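You operate a simulated robot arm through the tools that you are given. There is no shell and no other tool.

Carry out the task below with a simulated robot arm. There is one attempt and no reset: what you move stays moved.

JOB
Drain the dirty sump and refill it with clean water.
Fine: drain till the sight glass is empty, then fill to between MIN and MAX; fill valve and drain cock end shut. Where these are worked on the way, their far stop is far enough and under half their travel is too little: drain cock, fill valve.

It is judged by the outcome, as a careful person would: the job done as asked, and still so three seconds after it is handed in. It fails if anything else is knocked over, pushed out of place, dropped, spilled or broken.

ROBOT AND FRAMES
A 6-joint arm with a two-finger gripper, fixed in place. Base frame: the origin is at the foot of the arm, x ahead of it, y to its left, z up. Units: mm, degrees, N and s.
Its first joint turns from -69.0 to 172.0 degrees. Payload 3 kg.
The tool frame sits at the grasp point (the TCP): z along the fingers, y along the line on which they close. The tips reach 30 mm beyond it. The gripper opens to 96 mm. The gripper's body begins 53 mm behind the TCP.
Orientation is told as [roll, pitch, yaw] about the base's x, y, z axes, in that order, counted from this pose: with the fingers straight down and closing along the base's y, the tool's x points along the base's -x, its y along +y and its z along -z.

CONTROLS
- The arm moves only by the tool arm_command. Its argument "plan" is one flat list of numbers, 6 for each row, row after row: the shift along the tool's x, y, z in mm, then the turn, a rotation vector about the tool's x, y, z in degrees. In form: [x, y, z, wx, wy, wz, x, y, z, wx, wy, wz, ...]. A call has 1 to 20 rows; each row shifts and turns the commanded pose from where the row before left it, along the tool's axes as they then stand. "gripper" is the finger opening in mm, from 0 to 96, set as the call begins (left out, the last holds). A row lasts 0.2 s, in which the tool goes at most 50 mm and 8.6 degrees; a call with a longer step from one row to the next is refused whole, and so is a gripper value outside its range. Where a pose cannot be reached the arm comes as near as it can. A force on the tool above 40 N (or 10 N above the force at the start of the call, whichever is more), or a blocked arm, ends the call early, and 0.2 s more pass. Each finger travels about 153 mm/s and halts on what it meets, pressing with about 33 N; the grip force reading is that of the motor and also rises with nothing between the fingers. The clock runs only during rows and for 0.2 s after the last one: add rows that do not move to give the fingers time. The reply holds the time, the measured pose of the TCP, the force on the tool along the base axes, the opening and the grip force, in the units named above and with some noise, with the torque about the TCP (base axes, N m) and any sound that the robot's microphone picked up.
- Cameras (640 x 400 px; columns grow to the right, rows downward): "scene" is fixed at [50.6, 499.9, 1108.6]; the picture's right is [-0.72, -0.70, 0.00], its down [-0.33, 0.34, -0.88] and it looks along [0.62, -0.63, -0.47] (base axes); focal length 339 px, centre (320, 200). "wrist" rides on the gripper at [73, 23, -83] in the tool frame; the picture's right is [-0.29, 0.96, 0.00], its down [-0.66, -0.20, -0.72] and it looks along [-0.69, -0.21, 0.69] (tool axes); focal length 247 px, centre (320, 200). There is no depth. A picture from a camera that has moved, and an enlarged one, comes with that camera's place and axes in the base frame and with its lens.
- capture(camera): a new picture of that camera. It takes no simulated time.
- raise_lower(by): slides the trunk up (or, below 0, down) by that many mm; the arm rides with it, the base frame stays. It gives what a move gives, with no picture.
- inspect(camera, box): a new picture of the part [left, top, right, bottom] of that camera's present view, enlarged. It takes no simulated time.
- close_job(): hands the job in; it is judged then, once.

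Nothing tells you positions but the pictures and the camera data. Unless the task says otherwise, let go and move clear before handing in.

The tools are called after "Emit:" by a JSON object that holds its "op" and its "data". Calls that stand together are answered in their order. arm_command: Moves the arm, as the interface text tells. Its arguments: {"type":"object","properties":{"plan":{"type":"array"},"gripper":{"type":"number"}},"required":["plan"]} The other tools are called the same way: raise_lower (by) slides the trunk up or down; capture (camera) takes a picture; inspect (camera, box) takes an enlarged picture of a part of a camera's view; close_job () hands the job in.

At the start:

```text
clock: 0.0
tool_pos: [483.7, -182.0, 954.8]
tool_rot: [0.0, 0.0, -0.1]
wrist_force: [-0.4, -0.4, 0.2]
ft_torque: [0.03, 0.01, 0.0]
grip_width: 95.8
grasp_force: 0.1
trunk travel left (down, up): [-852.0, 88.0]
```

scene: 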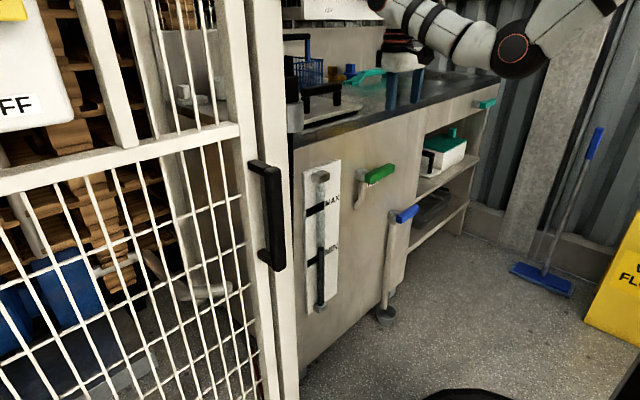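
wrist: 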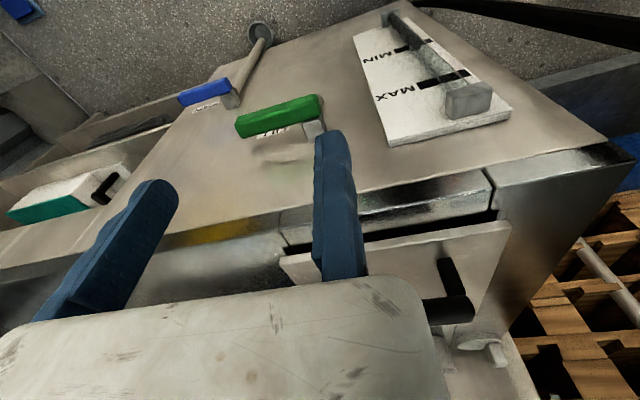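

I see a cabinet with a sight glass (MIN/MAX), a green lever and a blue lever on its front panel, with the gripper above the counter. I will look closer before moving.

Emit:
{"op": "inspect", "data": {"camera": "scene", "box": [280, 140, 440, 340]}}

Emit:
{"op": "inspect", "data": {"camera": "scene", "box": [270, 0, 520, 156]}}

Emit:
{"op": "inspect", "data": {"camera": "wrist", "box": [160, 0, 520, 225]}}

Emit:
{"op": "inspect", "data": {"camera": "scene", "box": [0, 0, 300, 400]}}

Emit:
{"op": "inspect", "data": {"camera": "scene", "box": [400, 80, 640, 400]}}

```text
2.00 times, centred on (360, 240) of scene
camera zoom: at [50.6, 499.9, 1108.6], right [-0.72, -0.7, 0.0], down [-0.33, 0.34, -0.88], along [0.62, -0.63, -0.47], focal length 678 px, centre (240, 120)
```

zoom: 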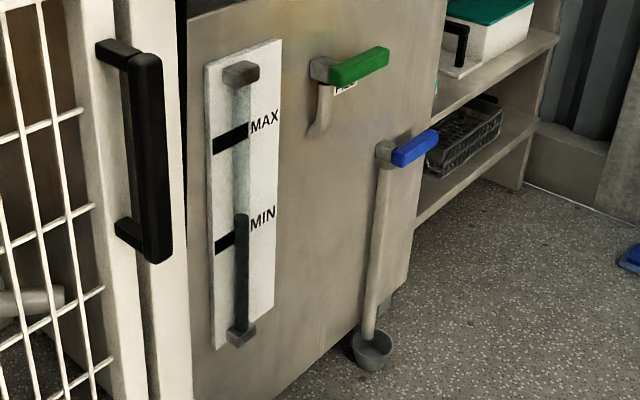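

```text
2.56 times, centred on (395, 78) of scene
camera zoom: at [50.6, 499.9, 1108.6], right [-0.72, -0.7, 0.0], down [-0.33, 0.34, -0.88], along [0.62, -0.63, -0.47], focal length 868 px, centre (128, 512)
```

zoom: 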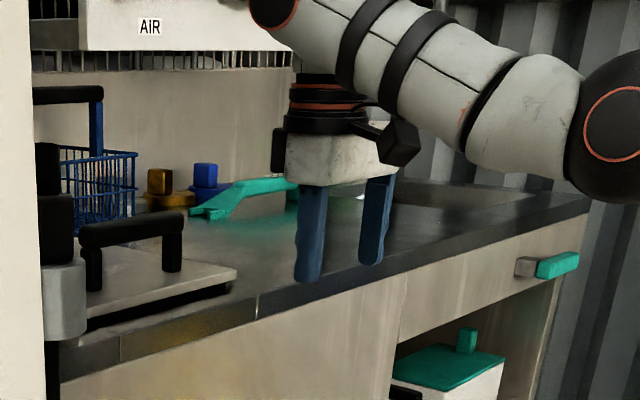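

```text
1.78 times, centred on (340, 112) of wrist
camera zoom: at [410.2, -159.0, 1038.3], right [0.3, 0.96, 0.0], down [0.66, -0.2, 0.72], along [0.69, -0.21, -0.69], focal length 439 px, centre (284, 356)
```

zoom: 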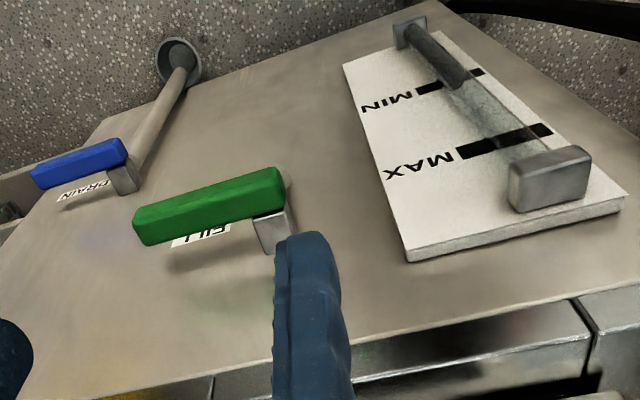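

```text
1.00 times, centred on (150, 200) of scene (not enlarged: the box is as wide or as high as the picture)
camera zoom: at [50.6, 499.9, 1108.6], right [-0.72, -0.7, 0.0], down [-0.33, 0.34, -0.88], along [0.62, -0.63, -0.47], focal length 339 px, centre (490, 200)
```

zoom: 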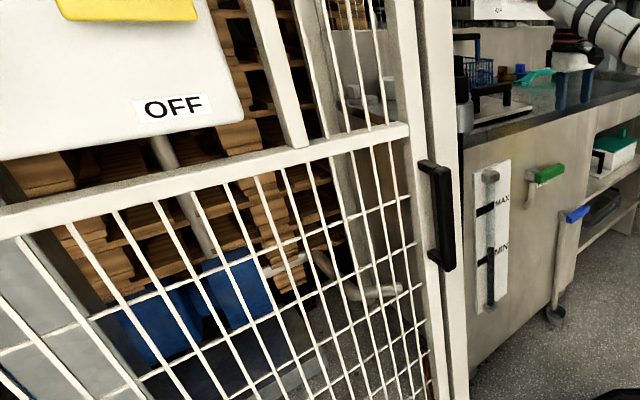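

```text
1.25 times, centred on (520, 240) of scene
camera zoom: at [50.6, 499.9, 1108.6], right [-0.72, -0.7, 0.0], down [-0.33, 0.34, -0.88], along [0.62, -0.63, -0.47], focal length 424 px, centre (70, 150)
```

zoom: 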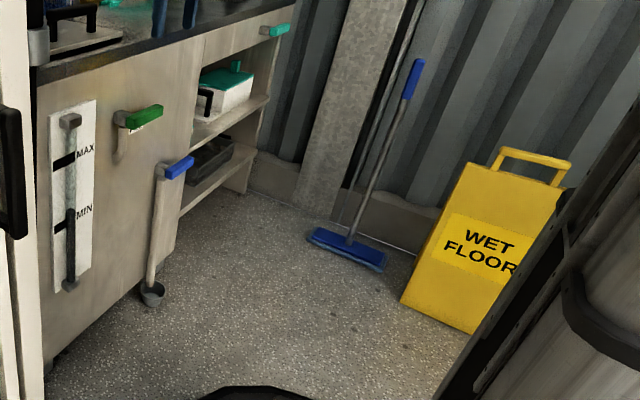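

The green FILL lever pivots at roughly (590, -226, 711) and the blue DRAIN lever at about (580, -410, 505). Both handles lie horizontal toward -y, and the glass shows dirty water slightly above MIN. I'll turn the tool to point forward at the panel, keeping the TCP in place.

Emit:
{"op": "arm_command", "data": {"plan": [0, 0, 0, 0, -8.2, 0, 0, 0, 0, 0, -8.2, 0, 0, 0, 0, 0, -8.2, 0, 0, 0, 0, 0, -8.2, 0, 0, 0, 0, 0, -8.2, 0], "gripper": 40}}

```text
clock: 1.2
tool_pos: [483.3, -182.1, 955.3]
tool_rot: [-0.1, -41.2, 0.0]
wrist_force: [1.2, 0.1, 0.3]
ft_torque: [0.01, -0.01, -0.04]
grip_width: 39.9
grasp_force: 0.0
trunk travel left (down, up): [-852.0, 88.0]
```

The tool has pitched 41° without contact, so I'll continue to horizontal and then roll so the camera sits on the left side.

Emit:
{"op": "arm_command", "data": {"plan": [0, 0, 0, 0, -8.2, 0, 0, 0, 0, 0, -8.2, 0, 0, 0, 0, 0, -8.2, 0, 0, 0, 0, 0, -8.2, 0, 0, 0, 0, 0, -8.2, 0, 0, 0, 0, 0, -8, 0]}}

Emit:
{"op": "capture", "data": {"camera": "scene"}}

Emit:
{"op": "capture", "data": {"camera": "wrist"}}

```text
clock: 2.6
tool_pos: [482.3, -182.2, 954.7]
tool_rot: [109.2, -90.1, -109.4]
wrist_force: [-0.6, 0.0, 0.5]
ft_torque: [0.0, 0.0, 0.06]
grip_width: 39.8
grasp_force: 0.1
trunk travel left (down, up): [-852.0, 88.0]
```

```text
taken
```

scene: 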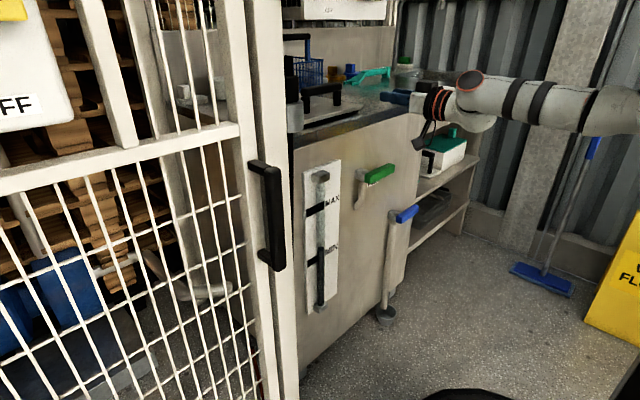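

```text
taken
camera wrist: at [398.8, -159.8, 881.2], right [0.0, 0.96, 0.29], down [-0.72, -0.2, 0.66], along [0.69, -0.21, 0.69], focal length 247 px, centre (320, 200)
```

wrist: 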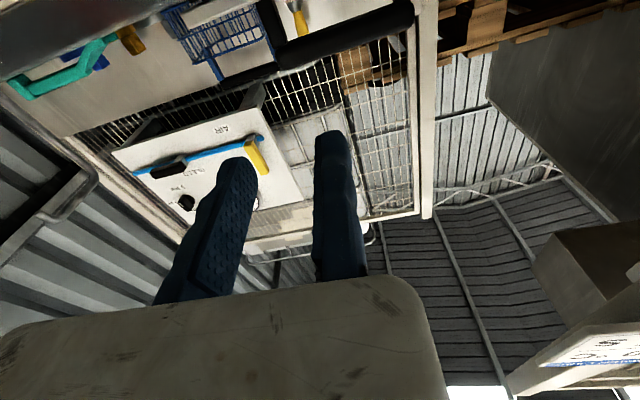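

The tool now points forward at the panel. Next I roll it +90° so the fingers close vertically and the camera sits on the left.

Emit:
{"op": "arm_command", "data": {"plan": [0, 0, 0, 0, 0, 8.2, 0, 0, 0, 0, 0, 8.2, 0, 0, 0, 0, 0, 8.2, 0, 0, 0, 0, 0, 8.2, 0, 0, 0, 0, 0, 8.2, 0, 0, 0, 0, 0, 8.2, 0, 0, 0, 0, 0, 8.2, 0, 0, 0, 0, 0, 8.2, 0, 0, 0, 0, 0, 8.2, 0, 0, 0, 0, 0, 8.2, 0, 0, 0, 0, 0, 8]}}

Emit:
{"op": "capture", "data": {"camera": "wrist"}}

```text
clock: 5.0
tool_pos: [481.8, -182.0, 953.9]
tool_rot: [90.0, 0.2, -90.1]
wrist_force: [0.3, 0.3, 0.3]
ft_torque: [-0.04, 0.01, 0.0]
grip_width: 40.4
grasp_force: 0.1
trunk travel left (down, up): [-852.0, 88.0]
```

```text
taken
camera wrist: at [399.6, -108.5, 977.6], right [0.0, -0.3, 0.96], down [-0.72, -0.66, -0.2], along [0.69, -0.69, -0.21], focal length 247 px, centre (320, 200)
```

wrist: 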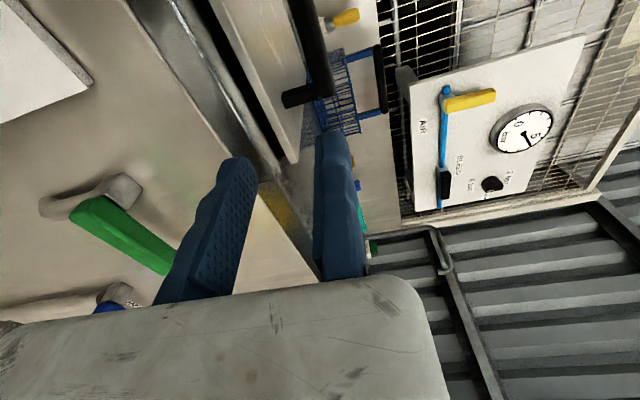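

I'll roll a further +90° to check the roll range and get a camera view from above the tool.

Emit:
{"op": "arm_command", "data": {"plan": [0, 0, 0, 0, 0, 8.2, 0, 0, 0, 0, 0, 8.2, 0, 0, 0, 0, 0, 8.2, 0, 0, 0, 0, 0, 8.2, 0, 0, 0, 0, 0, 8.2, 0, 0, 0, 0, 0, 8.2, 0, 0, 0, 0, 0, 8.2, 0, 0, 0, 0, 0, 8.2, 0, 0, 0, 0, 0, 8.2, 0, 0, 0, 0, 0, 8.2, 0, 0, 0, 0, 0, 8]}}

Emit:
{"op": "capture", "data": {"camera": "wrist"}}

Emit:
{"op": "capture", "data": {"camera": "scene"}}

```text
clock: 7.4
tool_pos: [484.7, -182.1, 954.0]
tool_rot: [-92.1, 89.9, 87.8]
wrist_force: [-0.4, 0.3, -0.3]
ft_torque: [-0.04, 0.02, 0.0]
grip_width: 39.9
grasp_force: 0.0
trunk travel left (down, up): [-852.0, 88.0]
```

```text
taken
camera wrist: at [399.9, -204.7, 1027.4], right [0.0, -0.96, -0.3], down [-0.72, 0.21, -0.66], along [0.69, 0.21, -0.69], focal length 247 px, centre (320, 200)
```

wrist: 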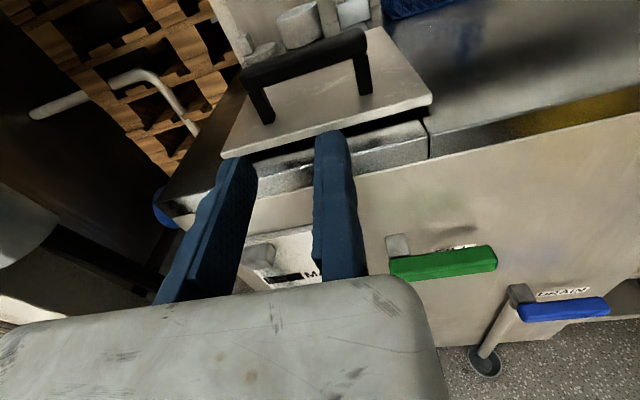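

```text
taken
```

scene: 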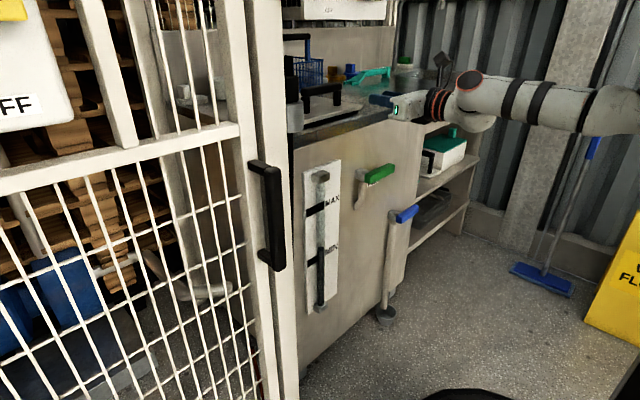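

The full roll range works and both labelled levers are in view (green FILL, blue DRAIN). I'll zoom in to measure them.

Emit:
{"op": "inspect", "data": {"camera": "wrist", "box": [370, 210, 530, 310]}}

Emit:
{"op": "inspect", "data": {"camera": "wrist", "box": [460, 270, 640, 383]}}

Emit:
{"op": "inspect", "data": {"camera": "scene", "box": [340, 150, 440, 230]}}

```text
4.00 times, centred on (450, 260) of wrist
camera zoom: at [399.9, -204.7, 1027.4], right [0.0, -0.96, -0.3], down [-0.72, 0.21, -0.66], along [0.69, 0.21, -0.69], focal length 988 px, centre (-200, -40)
```

zoom: 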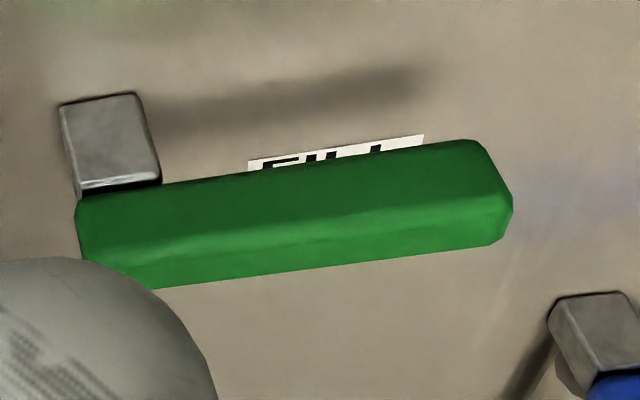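

```text
3.54 times, centred on (550, 326) of wrist
camera zoom: at [399.9, -204.7, 1027.4], right [0.0, -0.96, -0.3], down [-0.72, 0.21, -0.66], along [0.69, 0.21, -0.69], focal length 874 px, centre (-494, -248)
```

zoom: 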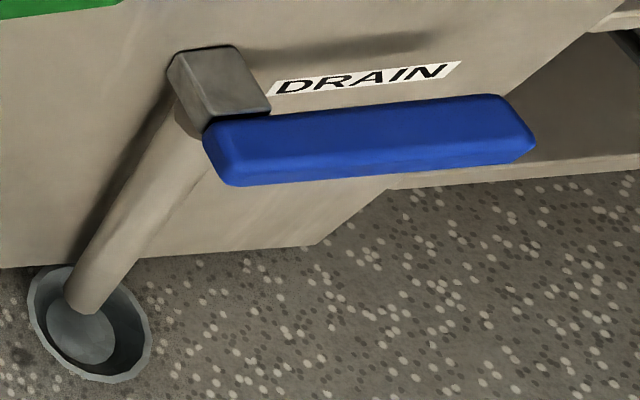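

```text
5.00 times, centred on (390, 190) of scene
camera zoom: at [50.6, 499.9, 1108.6], right [-0.72, -0.7, 0.0], down [-0.33, 0.34, -0.88], along [0.62, -0.63, -0.47], focal length 1696 px, centre (-30, 250)
```

zoom: 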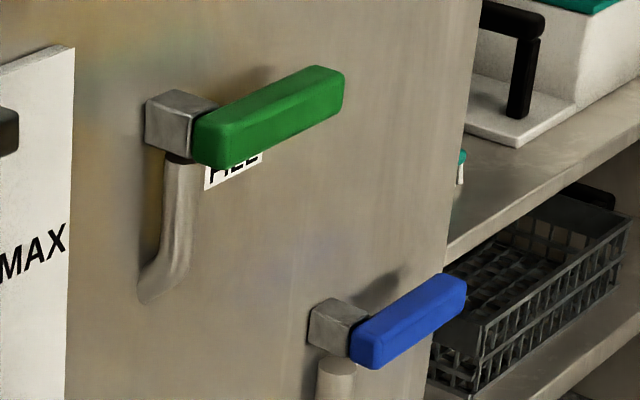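

Measured geometry: the handles are about 22 mm square bars, spanning x 540–562 with the panel at x≈600. Green runs y -206 to -321 at z≈723 and blue runs y -404 to -520 at z≈507, with pivots at y≈-222 and -420. I'll shift sideways to the drain lever's y before lowering the trunk.

Emit:
{"op": "arm_command", "data": {"plan": [0, 30, -5, 0, 0, 0, 0, 30, -5, 0, 0, 0, 0, 30, -4, 0, 0, 0, 0, 30, 0, 0, 0, 0, 0, 30, 0, 0, 0, 0, 0, 30, 0, 0, 0, 0, 0, 30, 0, 0, 0, 0, 0, 30, 0, 0, 0, 0, 0, 30, 0, 0, 0, 0, 0, 30, 0, 0, 0, 0]}}

Emit:
{"op": "capture", "data": {"camera": "scene"}}

```text
clock: 9.6
tool_pos: [445.5, -453.4, 996.3]
tool_rot: [1.1, 89.9, -179.4]
wrist_force: [0.7, 0.6, -0.3]
ft_torque: [0.03, 0.01, 0.02]
grip_width: 39.9
grasp_force: 0.1
out of reach, approached as far as the arm can: row 3, 4, 7, 8, 9, 10
trunk travel left (down, up): [-852.0, 88.0]
```

```text
taken
```

scene: 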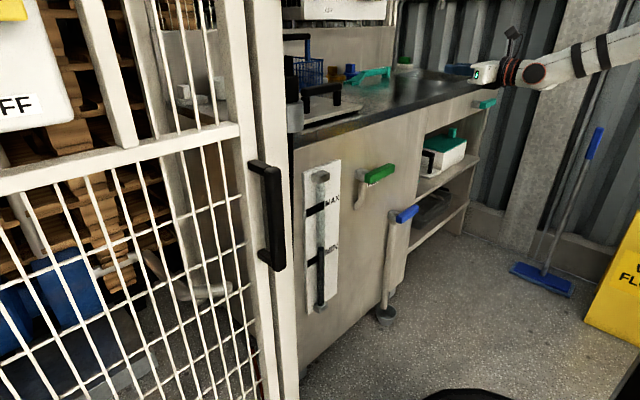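

The arm runs out of reach here with the tool square to the panel, so the drain lever needs the tool pointed along the arm's radial direction, yawed about -35°. I'll back off a little, yaw, and roll to the finger-vertical orientation.

Emit:
{"op": "arm_command", "data": {"plan": [0, -20, -20, 0, 0, 0, 0, -20, -20, 0, 0, 0, 0, -20, -20, 0, 0, 0, 0, 0, 0, -7, 0, 0, 0, 0, 0, -7, 0, 0, 0, 0, 0, -7, 0, 0, 0, 0, 0, -7, 0, 0, 0, 0, 0, -7, 0, 0]}}

Emit:
{"op": "capture", "data": {"camera": "wrist"}}

Emit:
{"op": "capture", "data": {"camera": "scene"}}

```text
clock: 11.4
tool_pos: [387.0, -391.5, 997.2]
tool_rot: [49.4, 89.9, -165.7]
wrist_force: [0.1, 0.2, 0.0]
ft_torque: [0.01, 0.03, 0.0]
grip_width: 39.9
grasp_force: 0.1
trunk travel left (down, up): [-852.0, 88.0]
```

```text
taken
camera wrist: at [305.1, -361.8, 1070.3], right [-0.55, -0.78, -0.29], down [-0.47, 0.58, -0.66], along [0.69, -0.22, -0.69], focal length 247 px, centre (320, 200)
```

wrist: 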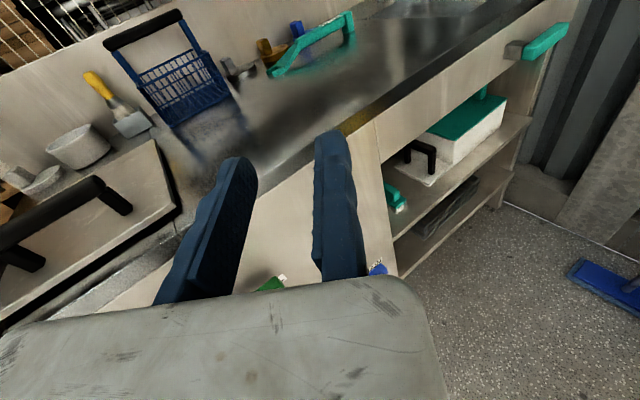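

```text
taken
```

scene: 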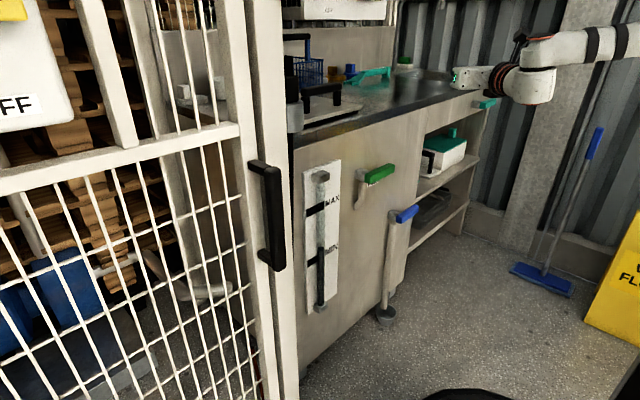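

Reach is fine with the yawed tool. Now I'll roll -90° so the fingers sit above and below the handle, then lower the trunk.

Emit:
{"op": "arm_command", "data": {"plan": [0, 0, 0, 0, 0, -8.2, 0, 0, 0, 0, 0, -8.2, 0, 0, 0, 0, 0, -8.2, 0, 0, 0, 0, 0, -8.2, 0, 0, 0, 0, 0, -8.2, 0, 0, 0, 0, 0, -8.2, 0, 0, 0, 0, 0, -8.2, 0, 0, 0, 0, 0, -8.2, 0, 0, 0, 0, 0, -8.2, 0, 0, 0, 0, 0, -8.2, 0, 0, 0, 0, 0, -8], "gripper": 50}}

Emit:
{"op": "raise_lower", "data": {"by": -200}}

Emit:
{"op": "capture", "data": {"camera": "scene"}}

Emit:
{"op": "capture", "data": {"camera": "wrist"}}

```text
clock: 13.8
tool_pos: [386.5, -389.9, 997.0]
tool_rot: [90.0, -0.2, -125.2]
wrist_force: [0.1, -0.2, -0.7]
ft_torque: [-0.01, 0.01, -0.03]
grip_width: 50.1
grasp_force: 0.0
trunk travel left (down, up): [-852.0, 88.0]
```

```text
clock: 16.0
tool_pos: [385.5, -390.1, 796.7]
tool_rot: [90.0, 0.0, -125.2]
wrist_force: [-0.6, -0.1, 0.2]
ft_torque: [-0.02, -0.01, -0.01]
grip_width: 50.0
grasp_force: 0.1
trunk travel left (down, up): [-652.0, 288.0]
```

```text
taken
```

scene: 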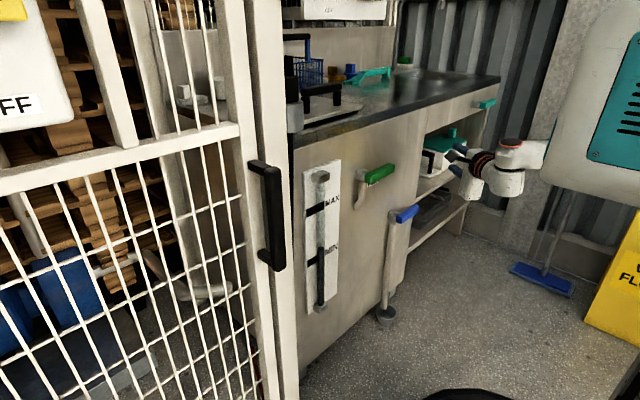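

```text
taken
camera wrist: at [360.4, -282.9, 818.8], right [-0.17, -0.24, 0.96], down [-0.97, -0.12, -0.2], along [0.17, -0.96, -0.21], focal length 247 px, centre (320, 200)
```

wrist: 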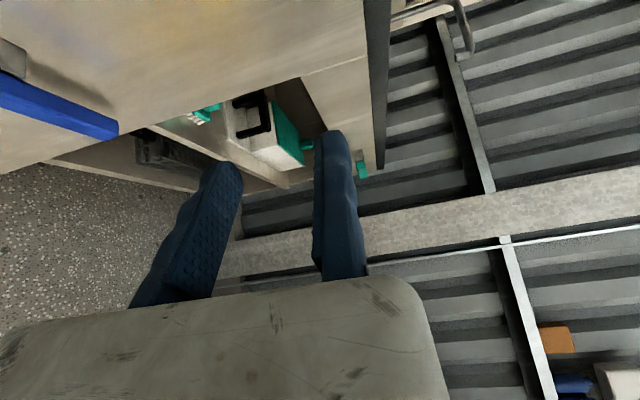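

The way down is clear, with the gripper well in front of the panel. I'll lower another 290 mm to the drain lever's height.

Emit:
{"op": "raise_lower", "data": {"by": -290}}

Emit:
{"op": "capture", "data": {"camera": "scene"}}

Emit:
{"op": "capture", "data": {"camera": "wrist"}}

```text
clock: 18.9
tool_pos: [386.2, -390.6, 505.7]
tool_rot: [90.0, 0.0, -125.1]
wrist_force: [-0.1, 0.6, -0.5]
ft_torque: [0.0, 0.03, -0.01]
grip_width: 50.1
grasp_force: 0.0
trunk travel left (down, up): [-362.0, 578.0]
```

```text
taken
```

scene: 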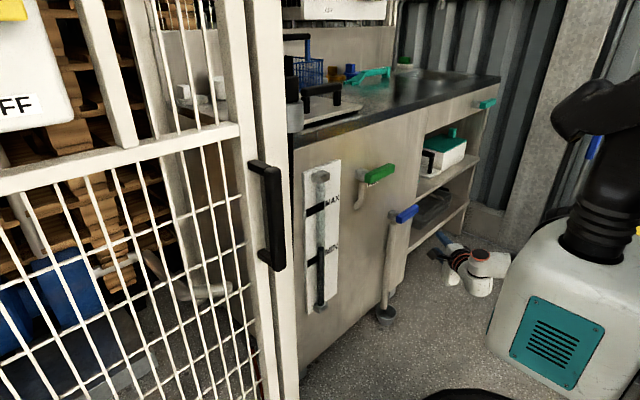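

```text
taken
camera wrist: at [360.5, -282.9, 528.8], right [-0.17, -0.24, 0.96], down [-0.97, -0.12, -0.2], along [0.17, -0.96, -0.21], focal length 247 px, centre (320, 200)
```

wrist: 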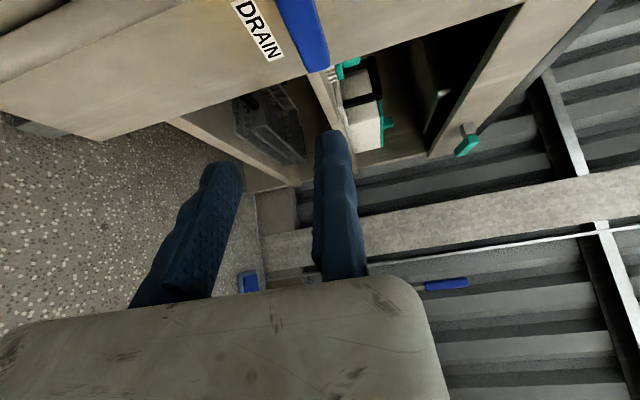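

The gripper is level with the blue handle, which is visible at the top of the wrist view. I'll zoom in to refine its height before approaching.

Emit:
{"op": "inspect", "data": {"camera": "wrist", "box": [220, 0, 380, 100]}}

Emit:
{"op": "inspect", "data": {"camera": "scene", "box": [380, 180, 540, 310]}}

```text
4.00 times, centred on (300, 50) of wrist
camera zoom: at [360.5, -282.9, 528.8], right [-0.17, -0.24, 0.96], down [-0.97, -0.12, -0.2], along [0.17, -0.96, -0.21], focal length 988 px, centre (400, 800)
```

zoom: 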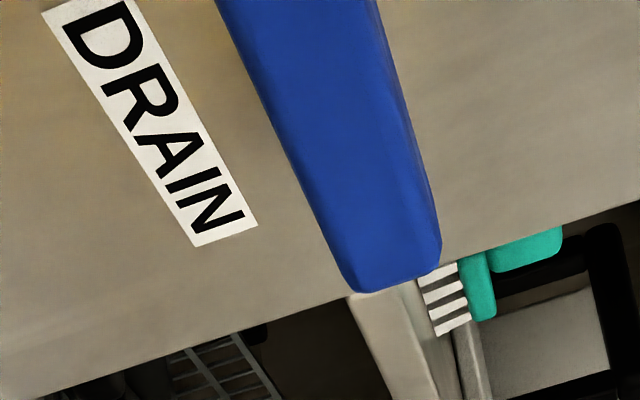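

```text
3.08 times, centred on (460, 245) of scene
camera zoom: at [50.6, 499.9, 1108.6], right [-0.72, -0.7, 0.0], down [-0.33, 0.34, -0.88], along [0.62, -0.63, -0.47], focal length 1044 px, centre (-111, 62)
```

zoom: 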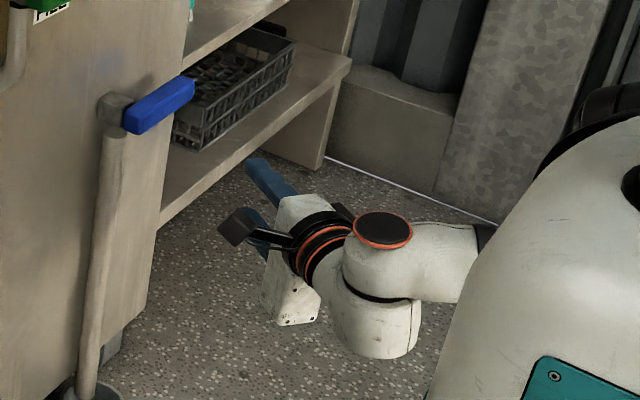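

The blue handle's centre height refines to z≈501, with its front face at x≈535–540. I'll approach part way, staying short of the handle, and check alignment and reach.

Emit:
{"op": "arm_command", "data": {"plan": [4.5, -1.2, 25, 0, 0, 0, 4.5, -1.2, 25, 0, 0, 0, 4.5, -1.2, 25, 0, 0, 0, 4.5, -1.1, 25, 0, 0, 0]}}

Emit:
{"op": "capture", "data": {"camera": "wrist"}}

Emit:
{"op": "inspect", "data": {"camera": "scene", "box": [360, 160, 520, 290]}}

```text
clock: 19.9
tool_pos: [480.0, -433.2, 500.6]
tool_rot: [89.9, -0.1, -125.1]
wrist_force: [-0.7, 0.7, -0.2]
ft_torque: [-0.02, -0.02, 0.03]
grip_width: 49.8
grasp_force: 0.1
trunk travel left (down, up): [-362.0, 578.0]
```

```text
taken
camera wrist: at [453.8, -325.0, 523.1], right [-0.17, -0.24, 0.96], down [-0.97, -0.12, -0.2], along [0.17, -0.96, -0.21], focal length 247 px, centre (320, 200)
```

wrist: 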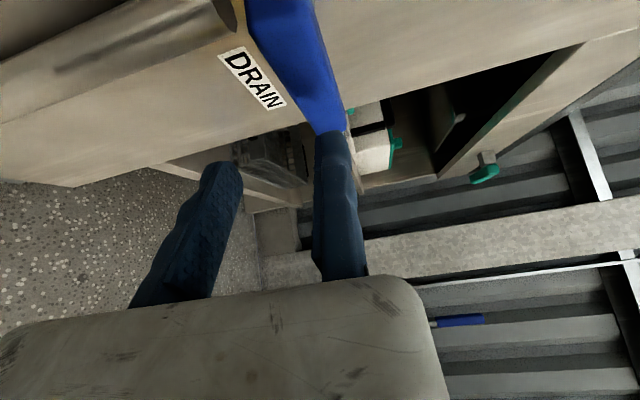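

```text
3.08 times, centred on (440, 225) of scene
camera zoom: at [50.6, 499.9, 1108.6], right [-0.72, -0.7, 0.0], down [-0.33, 0.34, -0.88], along [0.62, -0.63, -0.47], focal length 1044 px, centre (-49, 123)
```

zoom: 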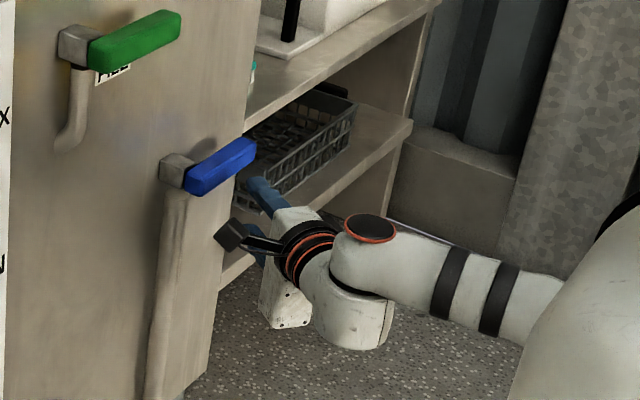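

The handle lies between the finger planes as predicted, and the arm still has reach. I'll advance the remaining ~58 mm so the fingers straddle the handle.

Emit:
{"op": "arm_command", "data": {"plan": [3.5, 0, 19, 0, 0, 0, 3.5, 0, 19, 0, 0, 0, 3.5, 0, 18, 0, 0, 0]}}

Emit:
{"op": "capture", "data": {"camera": "wrist"}}

Emit:
{"op": "inspect", "data": {"camera": "scene", "box": [360, 160, 520, 290]}}

```text
clock: 20.6
tool_pos: [509.6, -448.4, 502.5]
tool_rot: [89.8, 0.0, -125.6]
wrist_force: [-63.2, 15.2, 17.3]
ft_torque: [-0.12, -0.65, -0.05]
grip_width: 49.7
grasp_force: 0.0
trunk travel left (down, up): [-362.0, 578.0]
stopped in row 3: the force on the tool passed its limit at 131 N (the readings are from after the stop); the commanded pose is now the measured one
```

```text
taken
camera wrist: at [484.1, -340.7, 524.5], right [-0.17, -0.24, 0.96], down [-0.97, -0.11, -0.2], along [0.16, -0.96, -0.22], focal length 247 px, centre (320, 200)
```

wrist: 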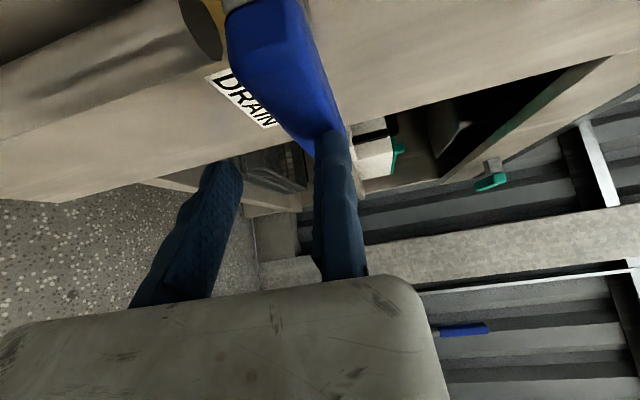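

```text
3.08 times, centred on (440, 225) of scene
camera zoom: at [50.6, 499.9, 1108.6], right [-0.72, -0.7, 0.0], down [-0.33, 0.34, -0.88], along [0.62, -0.63, -0.47], focal length 1044 px, centre (-49, 123)
```

zoom: 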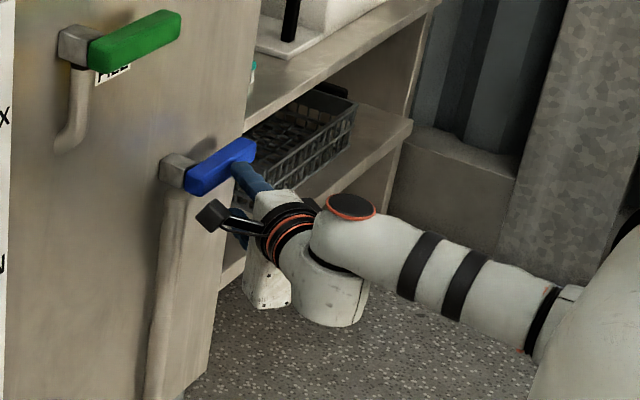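

The fingers touched something (131 N peak), probably a fingertip against the handle's front face. I'll look closely before moving again.

Emit:
{"op": "inspect", "data": {"camera": "wrist", "box": [160, 0, 400, 200]}}

Emit:
{"op": "inspect", "data": {"camera": "scene", "box": [390, 190, 450, 250]}}

```text
2.00 times, centred on (280, 100) of wrist
camera zoom: at [484.1, -340.7, 524.5], right [-0.17, -0.24, 0.96], down [-0.97, -0.11, -0.2], along [0.16, -0.96, -0.22], focal length 494 px, centre (400, 400)
```

zoom: 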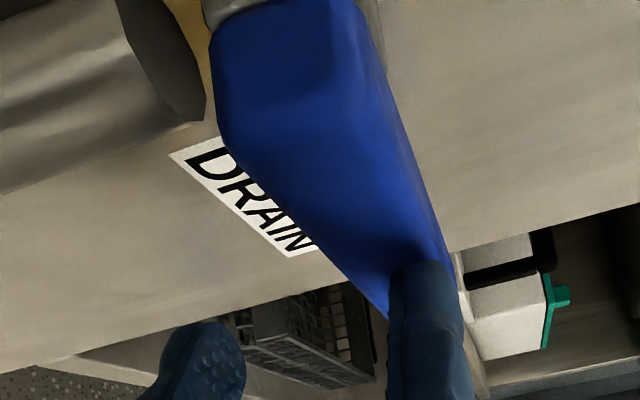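

```text
6.67 times, centred on (420, 220) of scene
camera zoom: at [50.6, 499.9, 1108.6], right [-0.72, -0.7, 0.0], down [-0.33, 0.34, -0.88], along [0.62, -0.63, -0.47], focal length 2261 px, centre (-347, 67)
```

zoom: 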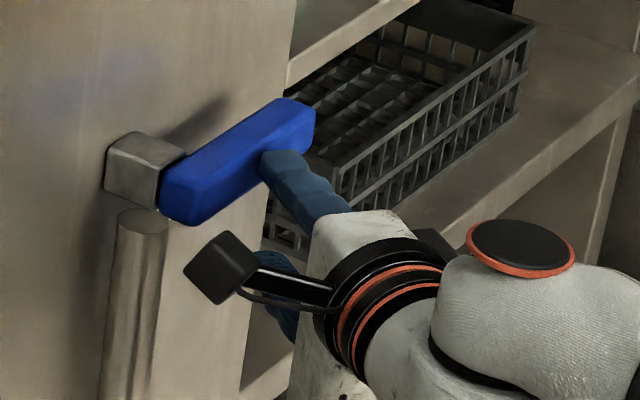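

The contact tells me the +y finger's inner pad sits at the TCP plane, and only the other finger moves with the opening. The upper finger met the handle's front face at x≈540, z≈506. I'll back off and use the closed fingers as a push rod instead.

Emit:
{"op": "arm_command", "data": {"plan": [0, 0, -10, 0, 0, 0, 0, 0, -12, 0, 0, 0, 0, 0, -12, 0, 0, 0]}}

Emit:
{"op": "arm_command", "data": {"plan": [0, 0, 0, 0, 0, 0, 0, 0, 0, 0, 0, 0, 0, 19, 0, 0, 0, 0, 0, 19, 0, 0, 0, 0], "gripper": 0}}

Emit:
{"op": "capture", "data": {"camera": "wrist"}}

Emit:
{"op": "inspect", "data": {"camera": "scene", "box": [290, 160, 450, 320]}}

```text
clock: 21.4
tool_pos: [486.6, -431.4, 496.6]
tool_rot: [89.2, 0.0, -125.4]
wrist_force: [1.2, 0.8, 0.3]
ft_torque: [-0.03, 0.01, -0.01]
grip_width: 49.8
grasp_force: 0.0
trunk travel left (down, up): [-362.0, 578.0]
```

```text
clock: 22.4
tool_pos: [488.5, -430.5, 533.3]
tool_rot: [89.2, 0.1, -125.4]
wrist_force: [-0.1, -0.2, 0.7]
ft_torque: [0.01, 0.01, -0.02]
grip_width: 0.0
grasp_force: 32.8
trunk travel left (down, up): [-362.0, 578.0]
```

```text
taken
camera wrist: at [462.4, -323.2, 557.1], right [-0.16, -0.25, 0.96], down [-0.97, -0.12, -0.19], along [0.16, -0.96, -0.22], focal length 247 px, centre (320, 200)
```

wrist: 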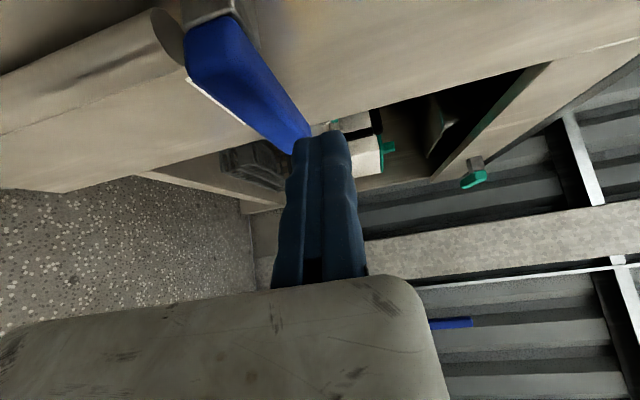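

```text
2.50 times, centred on (370, 240) of scene
camera zoom: at [50.6, 499.9, 1108.6], right [-0.72, -0.7, 0.0], down [-0.33, 0.34, -0.88], along [0.62, -0.63, -0.47], focal length 848 px, centre (195, 100)
```

zoom: 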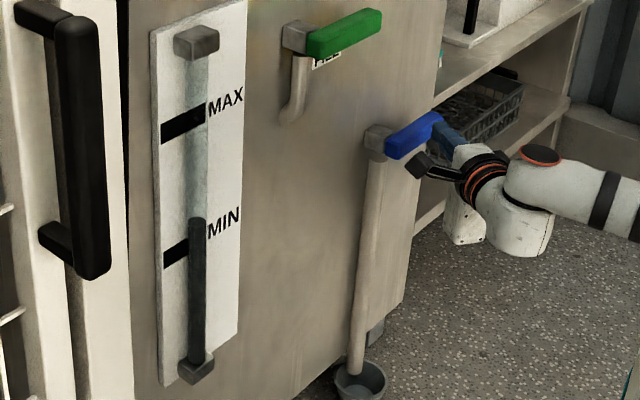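

The fingers are closed as a rod centred on the TCP, and the levers and water level are unchanged. I'll move over the top of the blue handle so I can push it down.

Emit:
{"op": "arm_command", "data": {"plan": [0, 10, 0, 0, 0, 0, -1.3, 0, 15, 0, 0, 0, -1.2, 0, 15, 0, 0, 0, -1.2, 0, 15, 0, 0, 0, 0, 0, 11, 0, 0, 0]}}

Emit:
{"op": "capture", "data": {"camera": "wrist"}}

Emit:
{"op": "inspect", "data": {"camera": "scene", "box": [380, 180, 460, 260]}}

```text
clock: 23.6
tool_pos: [531.3, -464.3, 540.9]
tool_rot: [89.2, 0.1, -125.5]
wrist_force: [-0.3, -0.2, -0.2]
ft_torque: [0.0, -0.02, 0.03]
grip_width: 0.2
grasp_force: 33.3
trunk travel left (down, up): [-362.0, 578.0]
```

```text
taken
camera wrist: at [505.8, -356.6, 564.9], right [-0.16, -0.25, 0.96], down [-0.97, -0.12, -0.19], along [0.16, -0.96, -0.22], focal length 247 px, centre (320, 200)
```

wrist: 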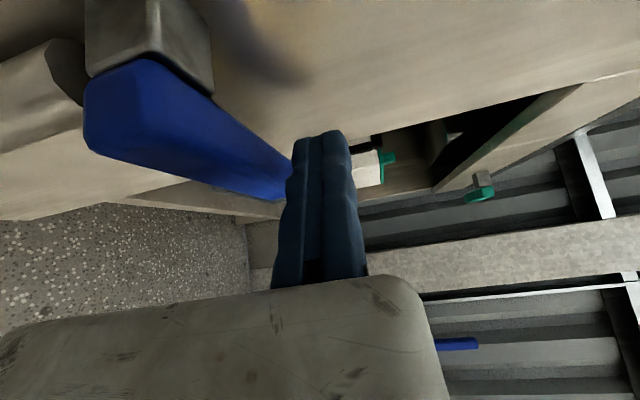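

```text
5.00 times, centred on (420, 220) of scene
camera zoom: at [50.6, 499.9, 1108.6], right [-0.72, -0.7, 0.0], down [-0.33, 0.34, -0.88], along [0.62, -0.63, -0.47], focal length 1696 px, centre (-180, 100)
```

zoom: 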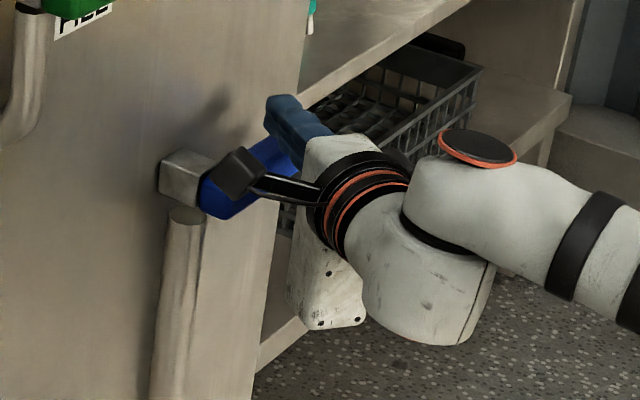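

The rod is above the handle. I'll lower onto it and try about 15° of downward travel to see if the lever turns that way.

Emit:
{"op": "arm_command", "data": {"plan": [0, -9, 0, 0, 0, 0, 0, -9, 0, 0, 0, 0, -0.8, -5, 0.6, 0, 0, 0, -0.8, -5, 0.6, 0, 0, 0]}}

Emit:
{"op": "capture", "data": {"camera": "wrist"}}

Emit:
{"op": "inspect", "data": {"camera": "scene", "box": [380, 180, 460, 260]}}

```text
clock: 24.6
tool_pos: [530.3, -464.6, 523.1]
tool_rot: [90.0, 0.0, -125.2]
wrist_force: [4.8, 2.0, 25.2]
ft_torque: [-0.14, -0.47, 0.14]
grip_width: 0.0
grasp_force: 32.8
trunk travel left (down, up): [-362.0, 578.0]
```

```text
taken
camera wrist: at [504.7, -356.6, 544.5], right [-0.17, -0.24, 0.96], down [-0.97, -0.12, -0.2], along [0.17, -0.96, -0.21], focal length 247 px, centre (320, 200)
```

wrist: 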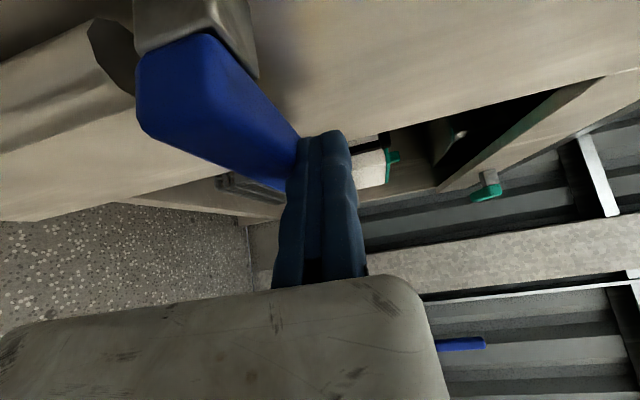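

```text
5.00 times, centred on (420, 220) of scene
camera zoom: at [50.6, 499.9, 1108.6], right [-0.72, -0.7, 0.0], down [-0.33, 0.34, -0.88], along [0.62, -0.63, -0.47], focal length 1696 px, centre (-180, 100)
```

zoom: 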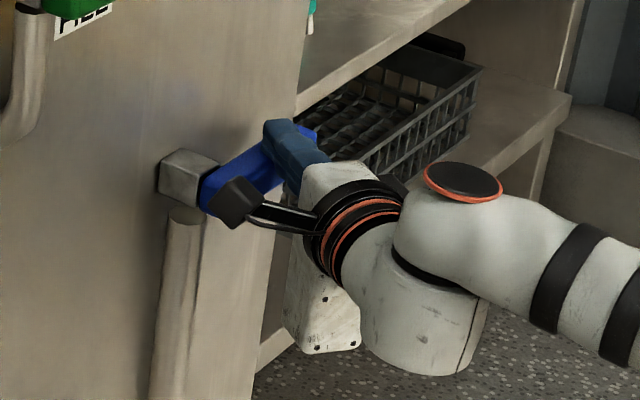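

The handle holds at 25 N downward with no rotation so far. I'll press slightly more to see whether that is friction or a stop.

Emit:
{"op": "arm_command", "data": {"plan": [0, -2.5, 0, 0, 0, 0, 0, -2, 0, 0, 0, 0, 0, 0, 0, 0, 0, 0]}}

```text
clock: 25.1
tool_pos: [533.0, -465.8, 521.1]
tool_rot: [90.3, 0.1, -125.1]
wrist_force: [1.2, 2.8, 19.7]
ft_torque: [0.16, -0.14, 0.02]
grip_width: 0.0
grasp_force: 33.2
trunk travel left (down, up): [-362.0, 578.0]
stopped in row 2: the force on the tool passed its limit at 41 N (the readings are from after the stop); the commanded pose is now the measured one
```

At 41 N the handle stays put downward, so that is likely the closed stop. I'll back out, pass below the handle, and try upward.

Emit:
{"op": "arm_command", "data": {"plan": [0, 6, 0, 0, 0, 0, 0, 0, -15, 0, 0, 0, 0, 0, -15, 0, 0, 0, 0, 0, -12, 0, 0, 0, 0, -20, 0, 0, 0, 0, 0, -20, 0, 0, 0, 0, 0, -20, 0, 0, 0, 0, 0, 0, 0, 0, 0, 0]}}

Emit:
{"op": "capture", "data": {"camera": "wrist"}}

Emit:
{"op": "inspect", "data": {"camera": "scene", "box": [380, 180, 460, 260]}}

```text
clock: 26.9
tool_pos: [496.4, -442.6, 464.1]
tool_rot: [89.8, 0.0, -125.3]
wrist_force: [0.9, -1.3, -0.4]
ft_torque: [0.02, -0.03, -0.01]
grip_width: 0.0
grasp_force: 32.9
trunk travel left (down, up): [-362.0, 578.0]
```

```text
taken
camera wrist: at [470.1, -334.4, 485.9], right [-0.17, -0.24, 0.96], down [-0.97, -0.12, -0.2], along [0.16, -0.96, -0.22], focal length 247 px, centre (320, 200)
```

wrist: 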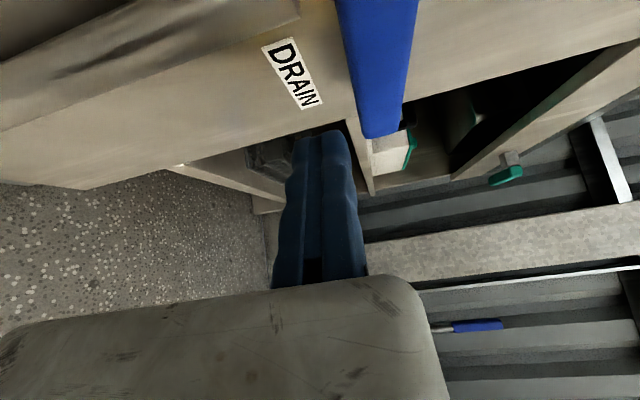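

```text
5.00 times, centred on (420, 220) of scene
camera zoom: at [50.6, 499.9, 1108.6], right [-0.72, -0.7, 0.0], down [-0.33, 0.34, -0.88], along [0.62, -0.63, -0.47], focal length 1696 px, centre (-180, 100)
```

zoom: 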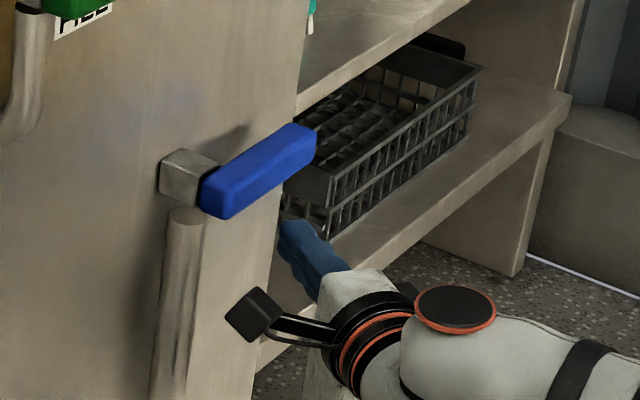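

The handle is unmoved and horizontal, and the rod is clear beneath it. I'll go in under it and press upward.

Emit:
{"op": "arm_command", "data": {"plan": [0, 0, 14, 0, 0, 0, 0, 0, 14, 0, 0, 0, 0, 0, 13, 0, 0, 0, 0, 7, 0, 0, 0, 0, 0, 7, 0, 0, 0, 0, 0, 0, 0, 0, 0, 0]}}

Emit:
{"op": "arm_command", "data": {"plan": [0, 5, 0, 0, 0, 0, -0.8, 5, 0.6, 0, 0, 0, -0.8, 5, 0.6, 0, 0, 0]}}

Emit:
{"op": "inspect", "data": {"camera": "scene", "box": [380, 180, 460, 260]}}

```text
clock: 28.3
tool_pos: [531.7, -467.8, 475.1]
tool_rot: [89.6, 0.0, -125.4]
wrist_force: [-0.9, -0.2, -1.2]
ft_torque: [0.0, 0.0, 0.01]
grip_width: 0.0
grasp_force: 33.1
trunk travel left (down, up): [-362.0, 578.0]
```

```text
clock: 29.1
tool_pos: [531.7, -469.9, 490.7]
tool_rot: [89.6, 0.0, -125.3]
wrist_force: [-0.4, -5.9, -4.4]
ft_torque: [0.02, 0.05, -0.05]
grip_width: 0.0
grasp_force: 32.9
trunk travel left (down, up): [-362.0, 578.0]
```

```text
5.00 times, centred on (420, 220) of scene
camera zoom: at [50.6, 499.9, 1108.6], right [-0.72, -0.7, 0.0], down [-0.33, 0.34, -0.88], along [0.62, -0.63, -0.47], focal length 1696 px, centre (-180, 100)
```

zoom: 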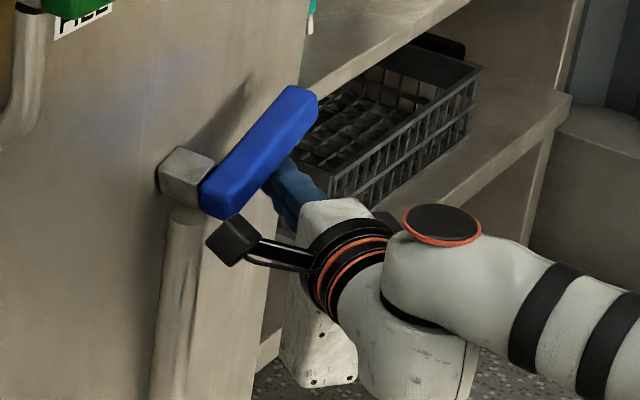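

The blue lever turns upward easily (about 6 N). I'll keep following its arc up to the open stop.

Emit:
{"op": "arm_command", "data": {"plan": [0.25, 5.4, -0.2, 0, 0, 0, 0.25, 5.5, -0.2, 0, 0, 0, 1.1, 6, -0.8, 0, 0, 0, 1.2, 6, -0.8, 0, 0, 0, 2.5, 5.6, -1.8, 0, 0, 0, 2.5, 5.6, -1.8, 0, 0, 0, 3.8, 4.8, -2.7, 0, 0, 0, 3.8, 4.7, -2.7, 0, 0, 0]}}

Emit:
{"op": "inspect", "data": {"camera": "scene", "box": [380, 180, 460, 260]}}

Emit:
{"op": "capture", "data": {"camera": "wrist"}}

```text
clock: 30.9
tool_pos: [530.6, -450.3, 533.5]
tool_rot: [89.7, 0.0, -125.2]
wrist_force: [-1.7, -1.9, -1.4]
ft_torque: [0.02, -0.02, 0.01]
grip_width: 0.1
grasp_force: 33.0
trunk travel left (down, up): [-362.0, 578.0]
```

```text
5.00 times, centred on (420, 220) of scene
camera zoom: at [50.6, 499.9, 1108.6], right [-0.72, -0.7, 0.0], down [-0.33, 0.34, -0.88], along [0.62, -0.63, -0.47], focal length 1696 px, centre (-180, 100)
```

zoom: 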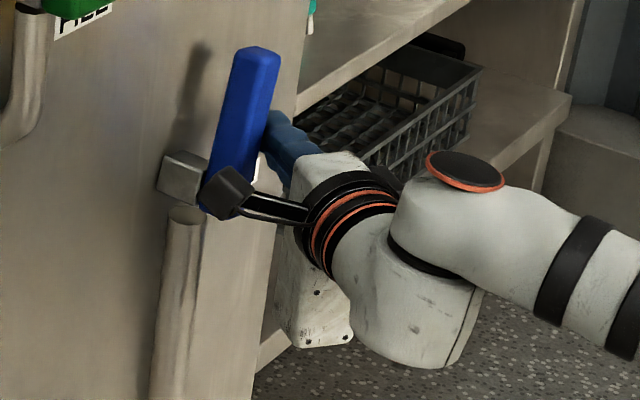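

```text
taken
camera wrist: at [504.8, -342.0, 557.2], right [-0.17, -0.24, 0.96], down [-0.97, -0.12, -0.2], along [0.16, -0.96, -0.22], focal length 247 px, centre (320, 200)
```

wrist: 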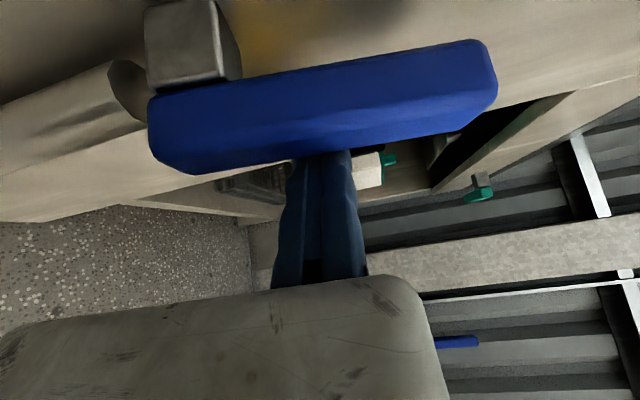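

The lever is at about 75°. I'll finish the travel to the stop.

Emit:
{"op": "arm_command", "data": {"plan": [4.9, 3.4, -3.5, 0, 0, 0, 4.9, 3.3, -3.4, 0, 0, 0, 4.1, 1, -2.9, 0, 0, 0, 3.3, 0, -2.3, 0, 0, 0]}}

Emit:
{"op": "inspect", "data": {"camera": "scene", "box": [290, 160, 450, 320]}}

```text
clock: 31.8
tool_pos: [529.1, -439.4, 540.3]
tool_rot: [89.7, -0.8, -126.4]
wrist_force: [-15.1, -33.6, 0.9]
ft_torque: [-0.11, -0.39, -0.26]
grip_width: 6.0
grasp_force: 33.0
trunk travel left (down, up): [-362.0, 578.0]
stopped in row 4: the force on the tool passed its limit at 44 N (the readings are from after the stop); the commanded pose is now the measured one
```

```text
2.50 times, centred on (370, 240) of scene
camera zoom: at [50.6, 499.9, 1108.6], right [-0.72, -0.7, 0.0], down [-0.33, 0.34, -0.88], along [0.62, -0.63, -0.47], focal length 848 px, centre (195, 100)
```

zoom: 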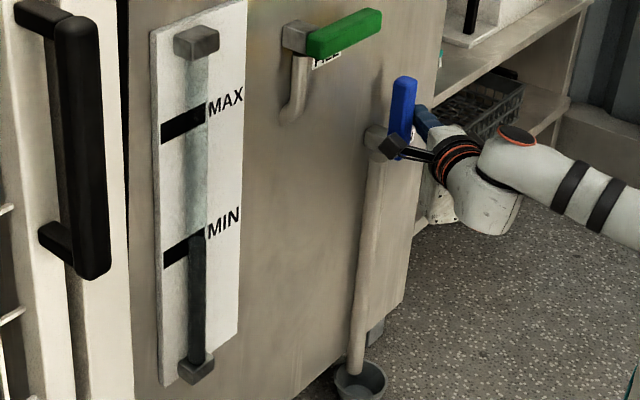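

The drain lever is vertical at its stop and the level is falling. I'll back off, move to the lever's other side ready to close it, and watch the glass.

Emit:
{"op": "arm_command", "data": {"plan": [-2, 0, 1.4, 0, 0, 0, 0, 0, -17, 0, 0, 0, 0, 0, -17, 0, 0, 0, 0, 0, -17, 0, 0, 0], "gripper": 0}}

Emit:
{"op": "inspect", "data": {"camera": "scene", "box": [290, 160, 450, 320]}}

```text
clock: 32.8
tool_pos: [491.8, -404.8, 541.6]
tool_rot: [89.7, -0.4, -125.7]
wrist_force: [-0.6, -0.2, -0.2]
ft_torque: [0.01, -0.02, -0.01]
grip_width: 0.1
grasp_force: 32.8
trunk travel left (down, up): [-362.0, 578.0]
```

```text
2.50 times, centred on (370, 240) of scene
camera zoom: at [50.6, 499.9, 1108.6], right [-0.72, -0.7, 0.0], down [-0.33, 0.34, -0.88], along [0.62, -0.63, -0.47], focal length 848 px, centre (195, 100)
```

zoom: 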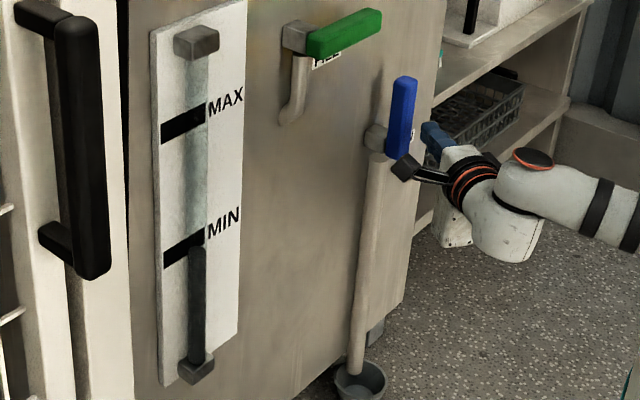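

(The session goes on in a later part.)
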